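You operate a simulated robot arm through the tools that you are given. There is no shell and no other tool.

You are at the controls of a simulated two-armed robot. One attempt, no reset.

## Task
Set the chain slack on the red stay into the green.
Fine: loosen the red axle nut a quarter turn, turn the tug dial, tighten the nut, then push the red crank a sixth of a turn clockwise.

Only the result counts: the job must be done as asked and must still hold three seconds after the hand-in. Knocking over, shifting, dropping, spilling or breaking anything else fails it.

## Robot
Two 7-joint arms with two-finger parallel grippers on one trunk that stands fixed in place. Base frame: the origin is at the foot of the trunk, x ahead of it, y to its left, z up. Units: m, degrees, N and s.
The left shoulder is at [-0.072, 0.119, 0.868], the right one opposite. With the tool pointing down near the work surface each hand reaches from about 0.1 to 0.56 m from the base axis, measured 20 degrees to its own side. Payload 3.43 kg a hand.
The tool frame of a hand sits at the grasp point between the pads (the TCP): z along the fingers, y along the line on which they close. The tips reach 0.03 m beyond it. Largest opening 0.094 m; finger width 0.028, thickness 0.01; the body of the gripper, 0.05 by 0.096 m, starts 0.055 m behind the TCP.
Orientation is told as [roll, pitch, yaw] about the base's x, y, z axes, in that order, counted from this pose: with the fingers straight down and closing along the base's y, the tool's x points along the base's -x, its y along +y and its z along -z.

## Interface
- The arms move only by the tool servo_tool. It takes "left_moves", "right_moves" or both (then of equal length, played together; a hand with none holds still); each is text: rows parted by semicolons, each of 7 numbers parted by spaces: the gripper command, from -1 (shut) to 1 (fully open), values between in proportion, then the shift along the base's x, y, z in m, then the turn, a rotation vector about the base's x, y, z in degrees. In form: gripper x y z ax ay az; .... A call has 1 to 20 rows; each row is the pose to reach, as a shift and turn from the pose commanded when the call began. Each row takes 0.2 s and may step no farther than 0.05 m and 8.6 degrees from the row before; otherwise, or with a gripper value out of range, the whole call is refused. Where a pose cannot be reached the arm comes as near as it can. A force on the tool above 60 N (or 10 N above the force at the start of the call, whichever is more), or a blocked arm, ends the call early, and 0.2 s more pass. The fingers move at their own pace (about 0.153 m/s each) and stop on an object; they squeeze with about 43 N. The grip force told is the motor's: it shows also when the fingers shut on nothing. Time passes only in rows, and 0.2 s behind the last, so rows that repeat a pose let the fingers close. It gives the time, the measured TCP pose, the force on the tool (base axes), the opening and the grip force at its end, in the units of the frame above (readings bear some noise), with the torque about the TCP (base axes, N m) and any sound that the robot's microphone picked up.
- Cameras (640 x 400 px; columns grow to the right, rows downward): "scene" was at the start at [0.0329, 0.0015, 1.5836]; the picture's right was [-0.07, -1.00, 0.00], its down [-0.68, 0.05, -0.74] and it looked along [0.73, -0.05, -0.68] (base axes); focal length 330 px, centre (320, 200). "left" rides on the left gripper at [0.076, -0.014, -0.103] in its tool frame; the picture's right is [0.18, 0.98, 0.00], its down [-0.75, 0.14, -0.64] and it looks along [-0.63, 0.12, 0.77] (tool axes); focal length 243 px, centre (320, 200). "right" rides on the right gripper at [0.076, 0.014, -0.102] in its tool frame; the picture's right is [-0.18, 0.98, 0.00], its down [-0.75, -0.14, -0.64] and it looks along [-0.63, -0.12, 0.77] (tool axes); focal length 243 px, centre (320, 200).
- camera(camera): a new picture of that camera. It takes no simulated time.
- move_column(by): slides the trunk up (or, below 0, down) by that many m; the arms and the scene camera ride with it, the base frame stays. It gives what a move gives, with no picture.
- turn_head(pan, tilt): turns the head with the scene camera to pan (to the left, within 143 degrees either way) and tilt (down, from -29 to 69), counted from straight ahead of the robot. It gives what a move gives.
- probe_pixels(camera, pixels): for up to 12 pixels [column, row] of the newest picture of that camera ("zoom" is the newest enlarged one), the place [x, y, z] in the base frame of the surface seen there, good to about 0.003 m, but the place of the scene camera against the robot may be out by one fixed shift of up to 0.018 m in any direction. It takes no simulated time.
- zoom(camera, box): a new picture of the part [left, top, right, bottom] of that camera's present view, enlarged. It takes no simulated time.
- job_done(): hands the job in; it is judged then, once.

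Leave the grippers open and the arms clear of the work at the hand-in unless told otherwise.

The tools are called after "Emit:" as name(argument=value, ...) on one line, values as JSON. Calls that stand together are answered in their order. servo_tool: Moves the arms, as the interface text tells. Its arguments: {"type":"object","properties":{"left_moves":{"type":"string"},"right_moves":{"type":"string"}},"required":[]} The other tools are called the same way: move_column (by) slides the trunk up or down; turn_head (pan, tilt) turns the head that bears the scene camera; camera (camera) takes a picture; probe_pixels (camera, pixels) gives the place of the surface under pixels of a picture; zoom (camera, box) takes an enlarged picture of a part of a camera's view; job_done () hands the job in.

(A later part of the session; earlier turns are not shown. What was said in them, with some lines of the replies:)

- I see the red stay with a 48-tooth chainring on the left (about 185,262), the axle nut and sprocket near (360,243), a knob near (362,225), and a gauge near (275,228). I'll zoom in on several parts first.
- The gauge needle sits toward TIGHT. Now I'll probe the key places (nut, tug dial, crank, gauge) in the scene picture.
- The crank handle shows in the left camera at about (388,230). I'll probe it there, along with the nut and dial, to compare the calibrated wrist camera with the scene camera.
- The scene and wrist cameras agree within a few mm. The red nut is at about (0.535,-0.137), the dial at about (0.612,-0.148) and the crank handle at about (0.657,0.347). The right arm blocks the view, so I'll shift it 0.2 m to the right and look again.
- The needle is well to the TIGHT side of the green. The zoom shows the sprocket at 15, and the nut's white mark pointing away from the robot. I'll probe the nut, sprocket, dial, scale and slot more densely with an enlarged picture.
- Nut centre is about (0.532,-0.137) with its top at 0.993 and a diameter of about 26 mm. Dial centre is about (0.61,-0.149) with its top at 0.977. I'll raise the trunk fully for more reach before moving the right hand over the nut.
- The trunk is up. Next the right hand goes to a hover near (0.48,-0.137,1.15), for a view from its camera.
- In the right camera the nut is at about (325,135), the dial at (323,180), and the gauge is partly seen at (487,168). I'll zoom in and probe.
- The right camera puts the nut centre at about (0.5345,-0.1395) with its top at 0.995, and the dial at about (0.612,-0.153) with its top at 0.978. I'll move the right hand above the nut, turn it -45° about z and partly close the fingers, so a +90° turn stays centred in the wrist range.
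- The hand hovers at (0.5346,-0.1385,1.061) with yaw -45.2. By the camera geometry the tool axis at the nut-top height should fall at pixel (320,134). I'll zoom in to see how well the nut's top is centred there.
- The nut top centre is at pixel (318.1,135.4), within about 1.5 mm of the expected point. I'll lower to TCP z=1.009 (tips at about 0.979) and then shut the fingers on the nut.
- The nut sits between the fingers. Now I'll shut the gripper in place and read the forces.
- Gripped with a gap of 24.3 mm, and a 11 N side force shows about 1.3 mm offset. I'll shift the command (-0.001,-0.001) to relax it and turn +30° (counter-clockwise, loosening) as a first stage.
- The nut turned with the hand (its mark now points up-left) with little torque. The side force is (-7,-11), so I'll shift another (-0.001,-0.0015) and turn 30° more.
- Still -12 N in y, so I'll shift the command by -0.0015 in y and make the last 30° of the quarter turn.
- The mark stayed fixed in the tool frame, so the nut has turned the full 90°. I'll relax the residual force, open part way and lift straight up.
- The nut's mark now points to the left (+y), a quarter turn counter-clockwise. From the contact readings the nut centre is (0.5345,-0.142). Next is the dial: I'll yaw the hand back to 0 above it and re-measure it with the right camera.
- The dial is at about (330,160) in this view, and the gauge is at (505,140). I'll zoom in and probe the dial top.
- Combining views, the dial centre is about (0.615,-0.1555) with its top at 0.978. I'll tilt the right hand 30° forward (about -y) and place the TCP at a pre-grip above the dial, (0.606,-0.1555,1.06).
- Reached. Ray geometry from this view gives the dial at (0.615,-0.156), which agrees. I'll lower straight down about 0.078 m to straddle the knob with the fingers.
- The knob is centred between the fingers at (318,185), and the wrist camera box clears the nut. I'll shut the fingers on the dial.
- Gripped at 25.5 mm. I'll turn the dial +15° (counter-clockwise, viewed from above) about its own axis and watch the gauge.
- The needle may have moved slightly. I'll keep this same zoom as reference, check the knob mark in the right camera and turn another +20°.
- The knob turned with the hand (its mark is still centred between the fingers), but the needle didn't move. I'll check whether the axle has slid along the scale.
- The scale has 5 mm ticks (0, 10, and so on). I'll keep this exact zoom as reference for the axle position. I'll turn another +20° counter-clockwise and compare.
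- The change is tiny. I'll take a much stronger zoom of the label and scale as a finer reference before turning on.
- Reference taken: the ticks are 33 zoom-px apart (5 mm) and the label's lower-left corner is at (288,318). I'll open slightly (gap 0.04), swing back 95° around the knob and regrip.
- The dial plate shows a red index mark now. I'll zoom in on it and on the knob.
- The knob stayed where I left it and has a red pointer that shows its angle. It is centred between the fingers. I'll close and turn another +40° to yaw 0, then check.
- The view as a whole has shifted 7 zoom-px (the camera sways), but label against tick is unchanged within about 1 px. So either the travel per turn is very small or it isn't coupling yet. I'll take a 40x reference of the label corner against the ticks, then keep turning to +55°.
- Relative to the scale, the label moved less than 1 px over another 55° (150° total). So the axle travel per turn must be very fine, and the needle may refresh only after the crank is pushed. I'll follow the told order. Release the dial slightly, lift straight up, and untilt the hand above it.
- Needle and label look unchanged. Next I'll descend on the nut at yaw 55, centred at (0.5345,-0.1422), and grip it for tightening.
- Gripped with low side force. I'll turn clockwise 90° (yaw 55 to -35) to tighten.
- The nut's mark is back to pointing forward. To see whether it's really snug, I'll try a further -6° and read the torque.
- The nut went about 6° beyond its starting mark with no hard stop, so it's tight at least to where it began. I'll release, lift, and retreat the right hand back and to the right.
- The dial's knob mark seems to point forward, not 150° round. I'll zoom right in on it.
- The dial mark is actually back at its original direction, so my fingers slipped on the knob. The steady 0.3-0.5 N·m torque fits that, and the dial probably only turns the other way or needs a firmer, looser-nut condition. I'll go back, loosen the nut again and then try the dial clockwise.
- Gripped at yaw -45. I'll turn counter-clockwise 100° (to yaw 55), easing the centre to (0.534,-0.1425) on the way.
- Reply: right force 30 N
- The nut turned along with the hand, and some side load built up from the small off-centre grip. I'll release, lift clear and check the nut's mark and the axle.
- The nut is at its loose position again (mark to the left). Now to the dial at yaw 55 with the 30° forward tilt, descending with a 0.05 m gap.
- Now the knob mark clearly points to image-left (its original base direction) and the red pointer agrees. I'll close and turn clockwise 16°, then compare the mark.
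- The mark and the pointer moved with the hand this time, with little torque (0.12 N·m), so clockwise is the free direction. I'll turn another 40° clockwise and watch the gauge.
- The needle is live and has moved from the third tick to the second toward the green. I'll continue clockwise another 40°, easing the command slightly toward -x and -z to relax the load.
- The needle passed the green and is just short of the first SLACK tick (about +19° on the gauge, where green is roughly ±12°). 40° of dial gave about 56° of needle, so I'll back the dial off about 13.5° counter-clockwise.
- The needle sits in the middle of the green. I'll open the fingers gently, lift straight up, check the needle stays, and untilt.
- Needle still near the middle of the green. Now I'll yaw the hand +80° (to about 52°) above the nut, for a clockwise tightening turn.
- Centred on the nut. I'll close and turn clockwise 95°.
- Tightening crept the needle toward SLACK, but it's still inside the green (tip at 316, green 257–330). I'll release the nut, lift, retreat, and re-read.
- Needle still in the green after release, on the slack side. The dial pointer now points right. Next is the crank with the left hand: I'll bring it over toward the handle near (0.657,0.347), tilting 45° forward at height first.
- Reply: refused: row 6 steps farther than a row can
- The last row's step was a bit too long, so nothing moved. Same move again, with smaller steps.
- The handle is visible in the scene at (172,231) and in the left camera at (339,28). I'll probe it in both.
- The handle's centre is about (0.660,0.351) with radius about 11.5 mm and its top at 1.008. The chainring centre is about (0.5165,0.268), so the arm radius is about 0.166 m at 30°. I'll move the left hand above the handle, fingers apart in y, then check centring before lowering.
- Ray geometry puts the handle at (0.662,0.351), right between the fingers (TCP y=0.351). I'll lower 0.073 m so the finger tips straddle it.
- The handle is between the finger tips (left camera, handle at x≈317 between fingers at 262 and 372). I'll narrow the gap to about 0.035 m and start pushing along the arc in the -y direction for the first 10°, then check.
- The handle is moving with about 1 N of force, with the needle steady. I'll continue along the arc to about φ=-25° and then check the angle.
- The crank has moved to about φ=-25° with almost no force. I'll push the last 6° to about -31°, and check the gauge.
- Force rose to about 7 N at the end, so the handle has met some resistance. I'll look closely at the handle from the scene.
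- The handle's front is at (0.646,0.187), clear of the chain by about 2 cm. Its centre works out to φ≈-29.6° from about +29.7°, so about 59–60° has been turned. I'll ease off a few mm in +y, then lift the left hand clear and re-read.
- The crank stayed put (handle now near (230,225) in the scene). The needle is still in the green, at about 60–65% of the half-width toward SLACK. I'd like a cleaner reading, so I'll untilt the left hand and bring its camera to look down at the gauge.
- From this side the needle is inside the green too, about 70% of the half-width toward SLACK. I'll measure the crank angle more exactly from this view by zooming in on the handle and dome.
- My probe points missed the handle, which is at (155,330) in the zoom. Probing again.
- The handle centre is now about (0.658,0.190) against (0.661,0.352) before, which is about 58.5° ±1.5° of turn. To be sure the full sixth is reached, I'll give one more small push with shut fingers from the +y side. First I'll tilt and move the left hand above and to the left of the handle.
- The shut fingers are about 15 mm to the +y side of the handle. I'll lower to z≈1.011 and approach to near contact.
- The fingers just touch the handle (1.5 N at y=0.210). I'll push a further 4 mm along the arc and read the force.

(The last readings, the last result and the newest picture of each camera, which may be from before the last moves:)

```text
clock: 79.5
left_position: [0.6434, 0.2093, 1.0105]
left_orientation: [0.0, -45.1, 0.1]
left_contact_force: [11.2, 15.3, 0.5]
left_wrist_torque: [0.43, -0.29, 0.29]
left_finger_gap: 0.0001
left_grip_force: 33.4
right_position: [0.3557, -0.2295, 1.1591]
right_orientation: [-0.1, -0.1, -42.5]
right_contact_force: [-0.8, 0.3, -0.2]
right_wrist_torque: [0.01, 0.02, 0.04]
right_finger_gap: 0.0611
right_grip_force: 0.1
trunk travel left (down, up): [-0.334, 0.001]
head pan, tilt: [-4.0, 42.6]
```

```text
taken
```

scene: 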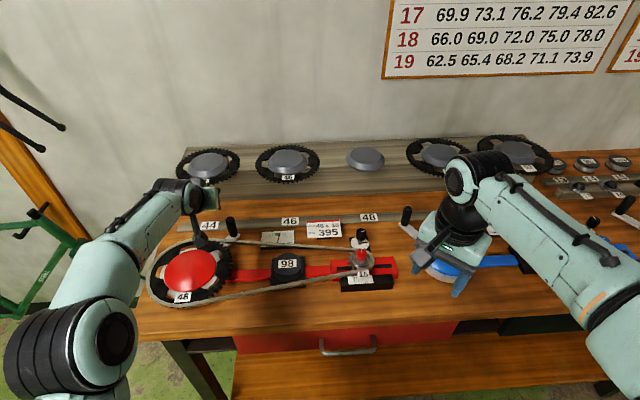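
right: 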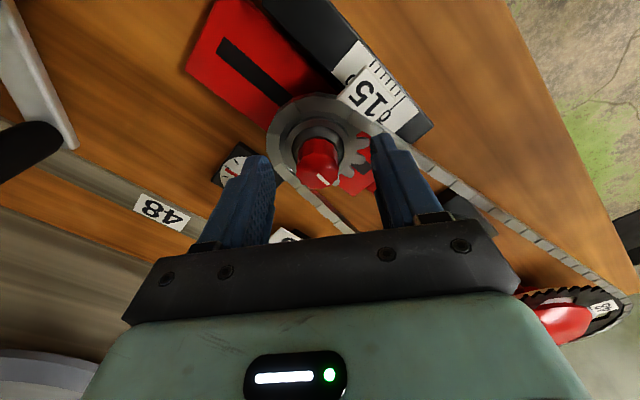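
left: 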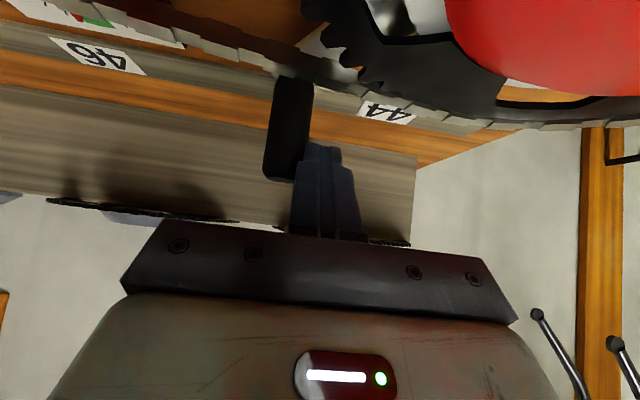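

The force reached 19 N with no motion, so the crank is at its end stop and the full sixth is done. I'll back off, lift, retreat the left hand clear and re-read the gauge.

Emit:
servo_tool(left_moves="-1 0.002 0.004 0 0 0 0; -1 0.002 0.012 0 0 0 0; -1 0.002 0.014 0.03 0 0 0; -1 0.002 0.016 0.07 0 0 0; -0.5 -0.02 0.02 0.11 0 0 0; 0 -0.06 0.03 0.13 0 0 0; 0.5 -0.10 0.03 0.15 0 0 0; 1 -0.14 0.03 0.16 0 7 0; 1 -0.18 0.03 0.17 0 14 0; 1 -0.21 0.02 0.18 0 21 0; 1 -0.235 0.0 0.185 0 28 0; 1 -0.25 -0.02 0.19 0 35 0; 1 -0.25 -0.03 0.19 0 42 0; 1 -0.25 -0.03 0.19 0 45 0")

Emit:
camera(camera="scene")

Emit:
zoom(camera="scene", box=[255, 225, 305, 255])

Emit:
zoom(camera="scene", box=[140, 205, 300, 305])

```text
clock: 82.5
left_position: [0.391, 0.1757, 1.2011]
left_orientation: [-0.1, 0.1, -0.1]
left_contact_force: [-0.4, 0.1, 0.1]
left_wrist_torque: [0.01, 0.01, 0.0]
left_finger_gap: 0.0937
left_grip_force: 0.1
right_position: [0.3543, -0.2318, 1.1602]
right_orientation: [0.0, -0.1, -42.5]
right_contact_force: [-0.4, 0.4, 0.3]
right_wrist_torque: [-0.02, 0.01, 0.03]
right_finger_gap: 0.0608
right_grip_force: 0.1
trunk travel left (down, up): [-0.334, 0.001]
head pan, tilt: [-4.0, 42.6]
```

```text
taken
```

scene: 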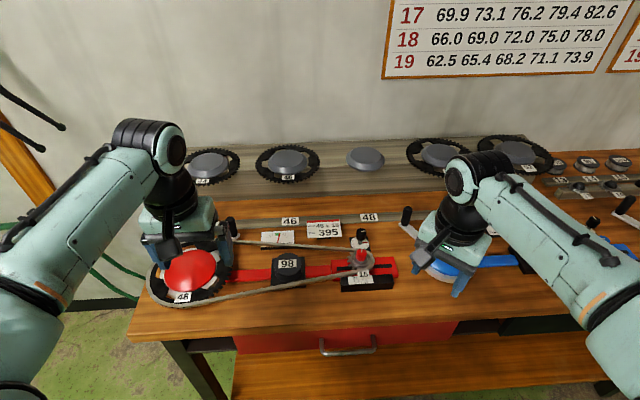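

```text
12.80 times, centred on (280, 240) of scene
```

zoom: 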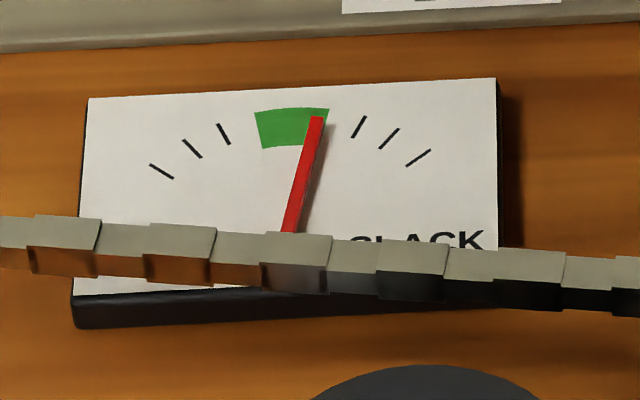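

```text
4.00 times, centred on (220, 255) of scene
```

zoom: 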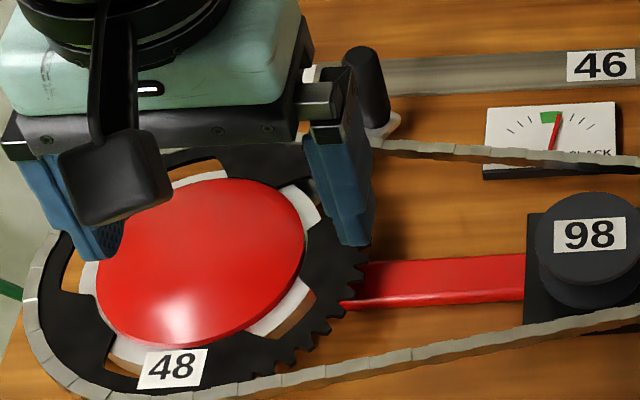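

Needle steady in the green. Before handing in I'll check the nut mark against the starting picture.

Emit:
zoom(camera="scene", box=[344, 240, 376, 260])

Emit:
zoom(camera="scene", box=[335, 215, 395, 290])

```text
16.00 times, centred on (360, 250) of scene
```

zoom: 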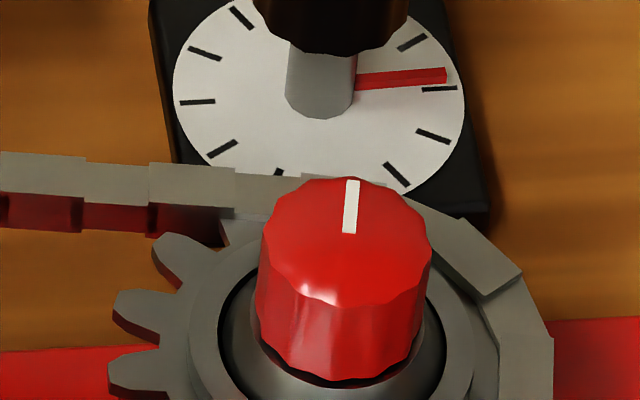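

```text
5.33 times, centred on (365, 252) of scene
```

zoom: 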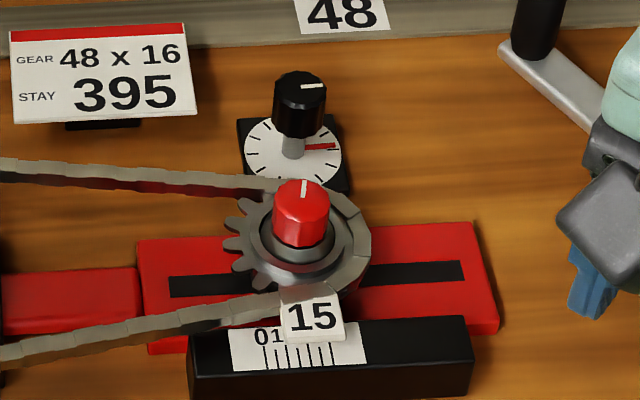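

The nut mark is a few degrees past its starting direction on the tight side. I'll fully open the right gripper, draw both hands a bit up and back, let a second pass, and read the gauge once more.

Emit:
servo_tool(left_moves="1 -0.02 0 0.01 0 0 0; 1 -0.04 0 0.02 0 0 0; 1 -0.06 0 0.03 0 0 0; 1 -0.06 0 0.03 0 0 0; 1 -0.06 0 0.03 0 0 0; 1 -0.06 0 0.03 0 0 0; 1 -0.06 0 0.03 0 0 0", right_moves="0.6 -0.02 0 0.01 0 0 0; 1 -0.04 0 0.02 0 0 0; 1 -0.06 0 0.03 0 0 0; 1 -0.06 0 0.03 0 0 0; 1 -0.06 0 0.03 0 0 0; 1 -0.06 0 0.03 0 0 0; 1 -0.06 0 0.03 0 0 0")

Emit:
camera(camera="scene")

Emit:
zoom(camera="scene", box=[255, 225, 305, 255])

```text
clock: 84.1
left_position: [0.3332, 0.1772, 1.2296]
left_orientation: [0.0, 0.0, 0.0]
left_contact_force: [0.5, -0.1, -1.1]
left_wrist_torque: [0.06, -0.01, -0.02]
left_finger_gap: 0.094
left_grip_force: 0.1
right_position: [0.2958, -0.2328, 1.1897]
right_orientation: [0.0, 0.0, -42.6]
right_contact_force: [-0.2, 0.1, 0.3]
right_wrist_torque: [-0.02, -0.01, -0.03]
right_finger_gap: 0.094
right_grip_force: 0.0
trunk travel left (down, up): [-0.334, 0.001]
head pan, tilt: [-4.0, 42.6]
```

```text
taken
```

scene: 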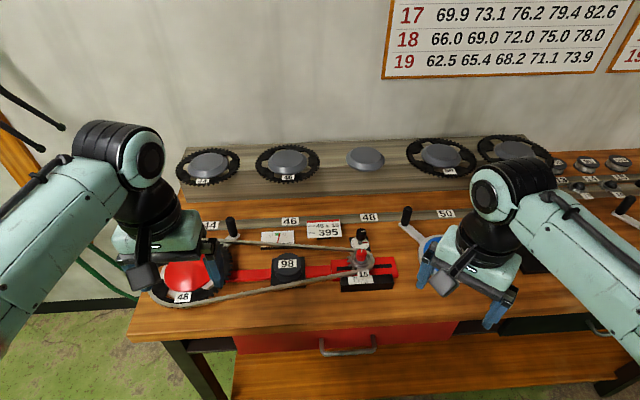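

```text
12.80 times, centred on (280, 240) of scene
```

zoom: 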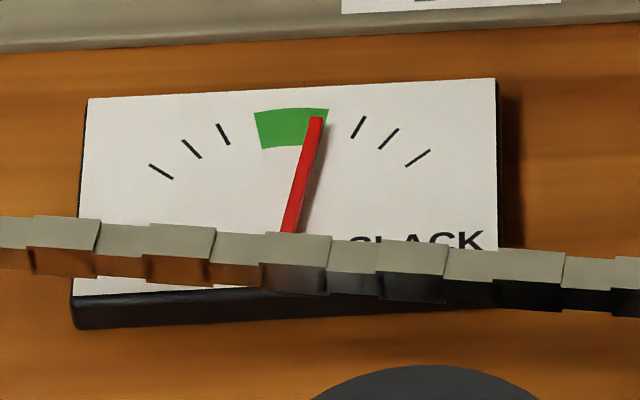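

The needle holds steady inside the green, the nut is tight, the crank is a sixth of a turn clockwise at its stop, and both grippers are open and clear. Handing the job in.

Emit:
job_done()

```text
The job is handed in.
```

I set the chain slack on the red stay into the green and handed the job in. The needle was steady in the green for the last 20 seconds or so before that. No verdict came back with the hand-in, so I can't confirm it passed.

- **Slack:** the needle was centred in the green when I let go of the dial. Tightening the nut moved it toward SLACK, so it ended about two-thirds of the way from centre to that edge. I left it there because correcting it would have meant redoing the nut, the dial and the crank push.
- **Tug dial:** it would not turn counter-clockwise, and my fingers slipped on it. I had to retighten and reloosen the nut before finding that clockwise is the slackening direction.
- **Nut:** it is back a few degrees past its starting mark, on the tight side. I felt no hard stop there.
- **Crank:** I measured about 58.5° of clockwise turn, within about 1.5°. A further push of 19 N did not move it, so it appears to be at its end stop.

The card on the red stay says 48 x 16, but the sprocket fitted is a 15. The task only asked for slack, so I left it alone.

Both grippers are open and clear of the work, and nothing else on the bench looked disturbed in the last pictures.
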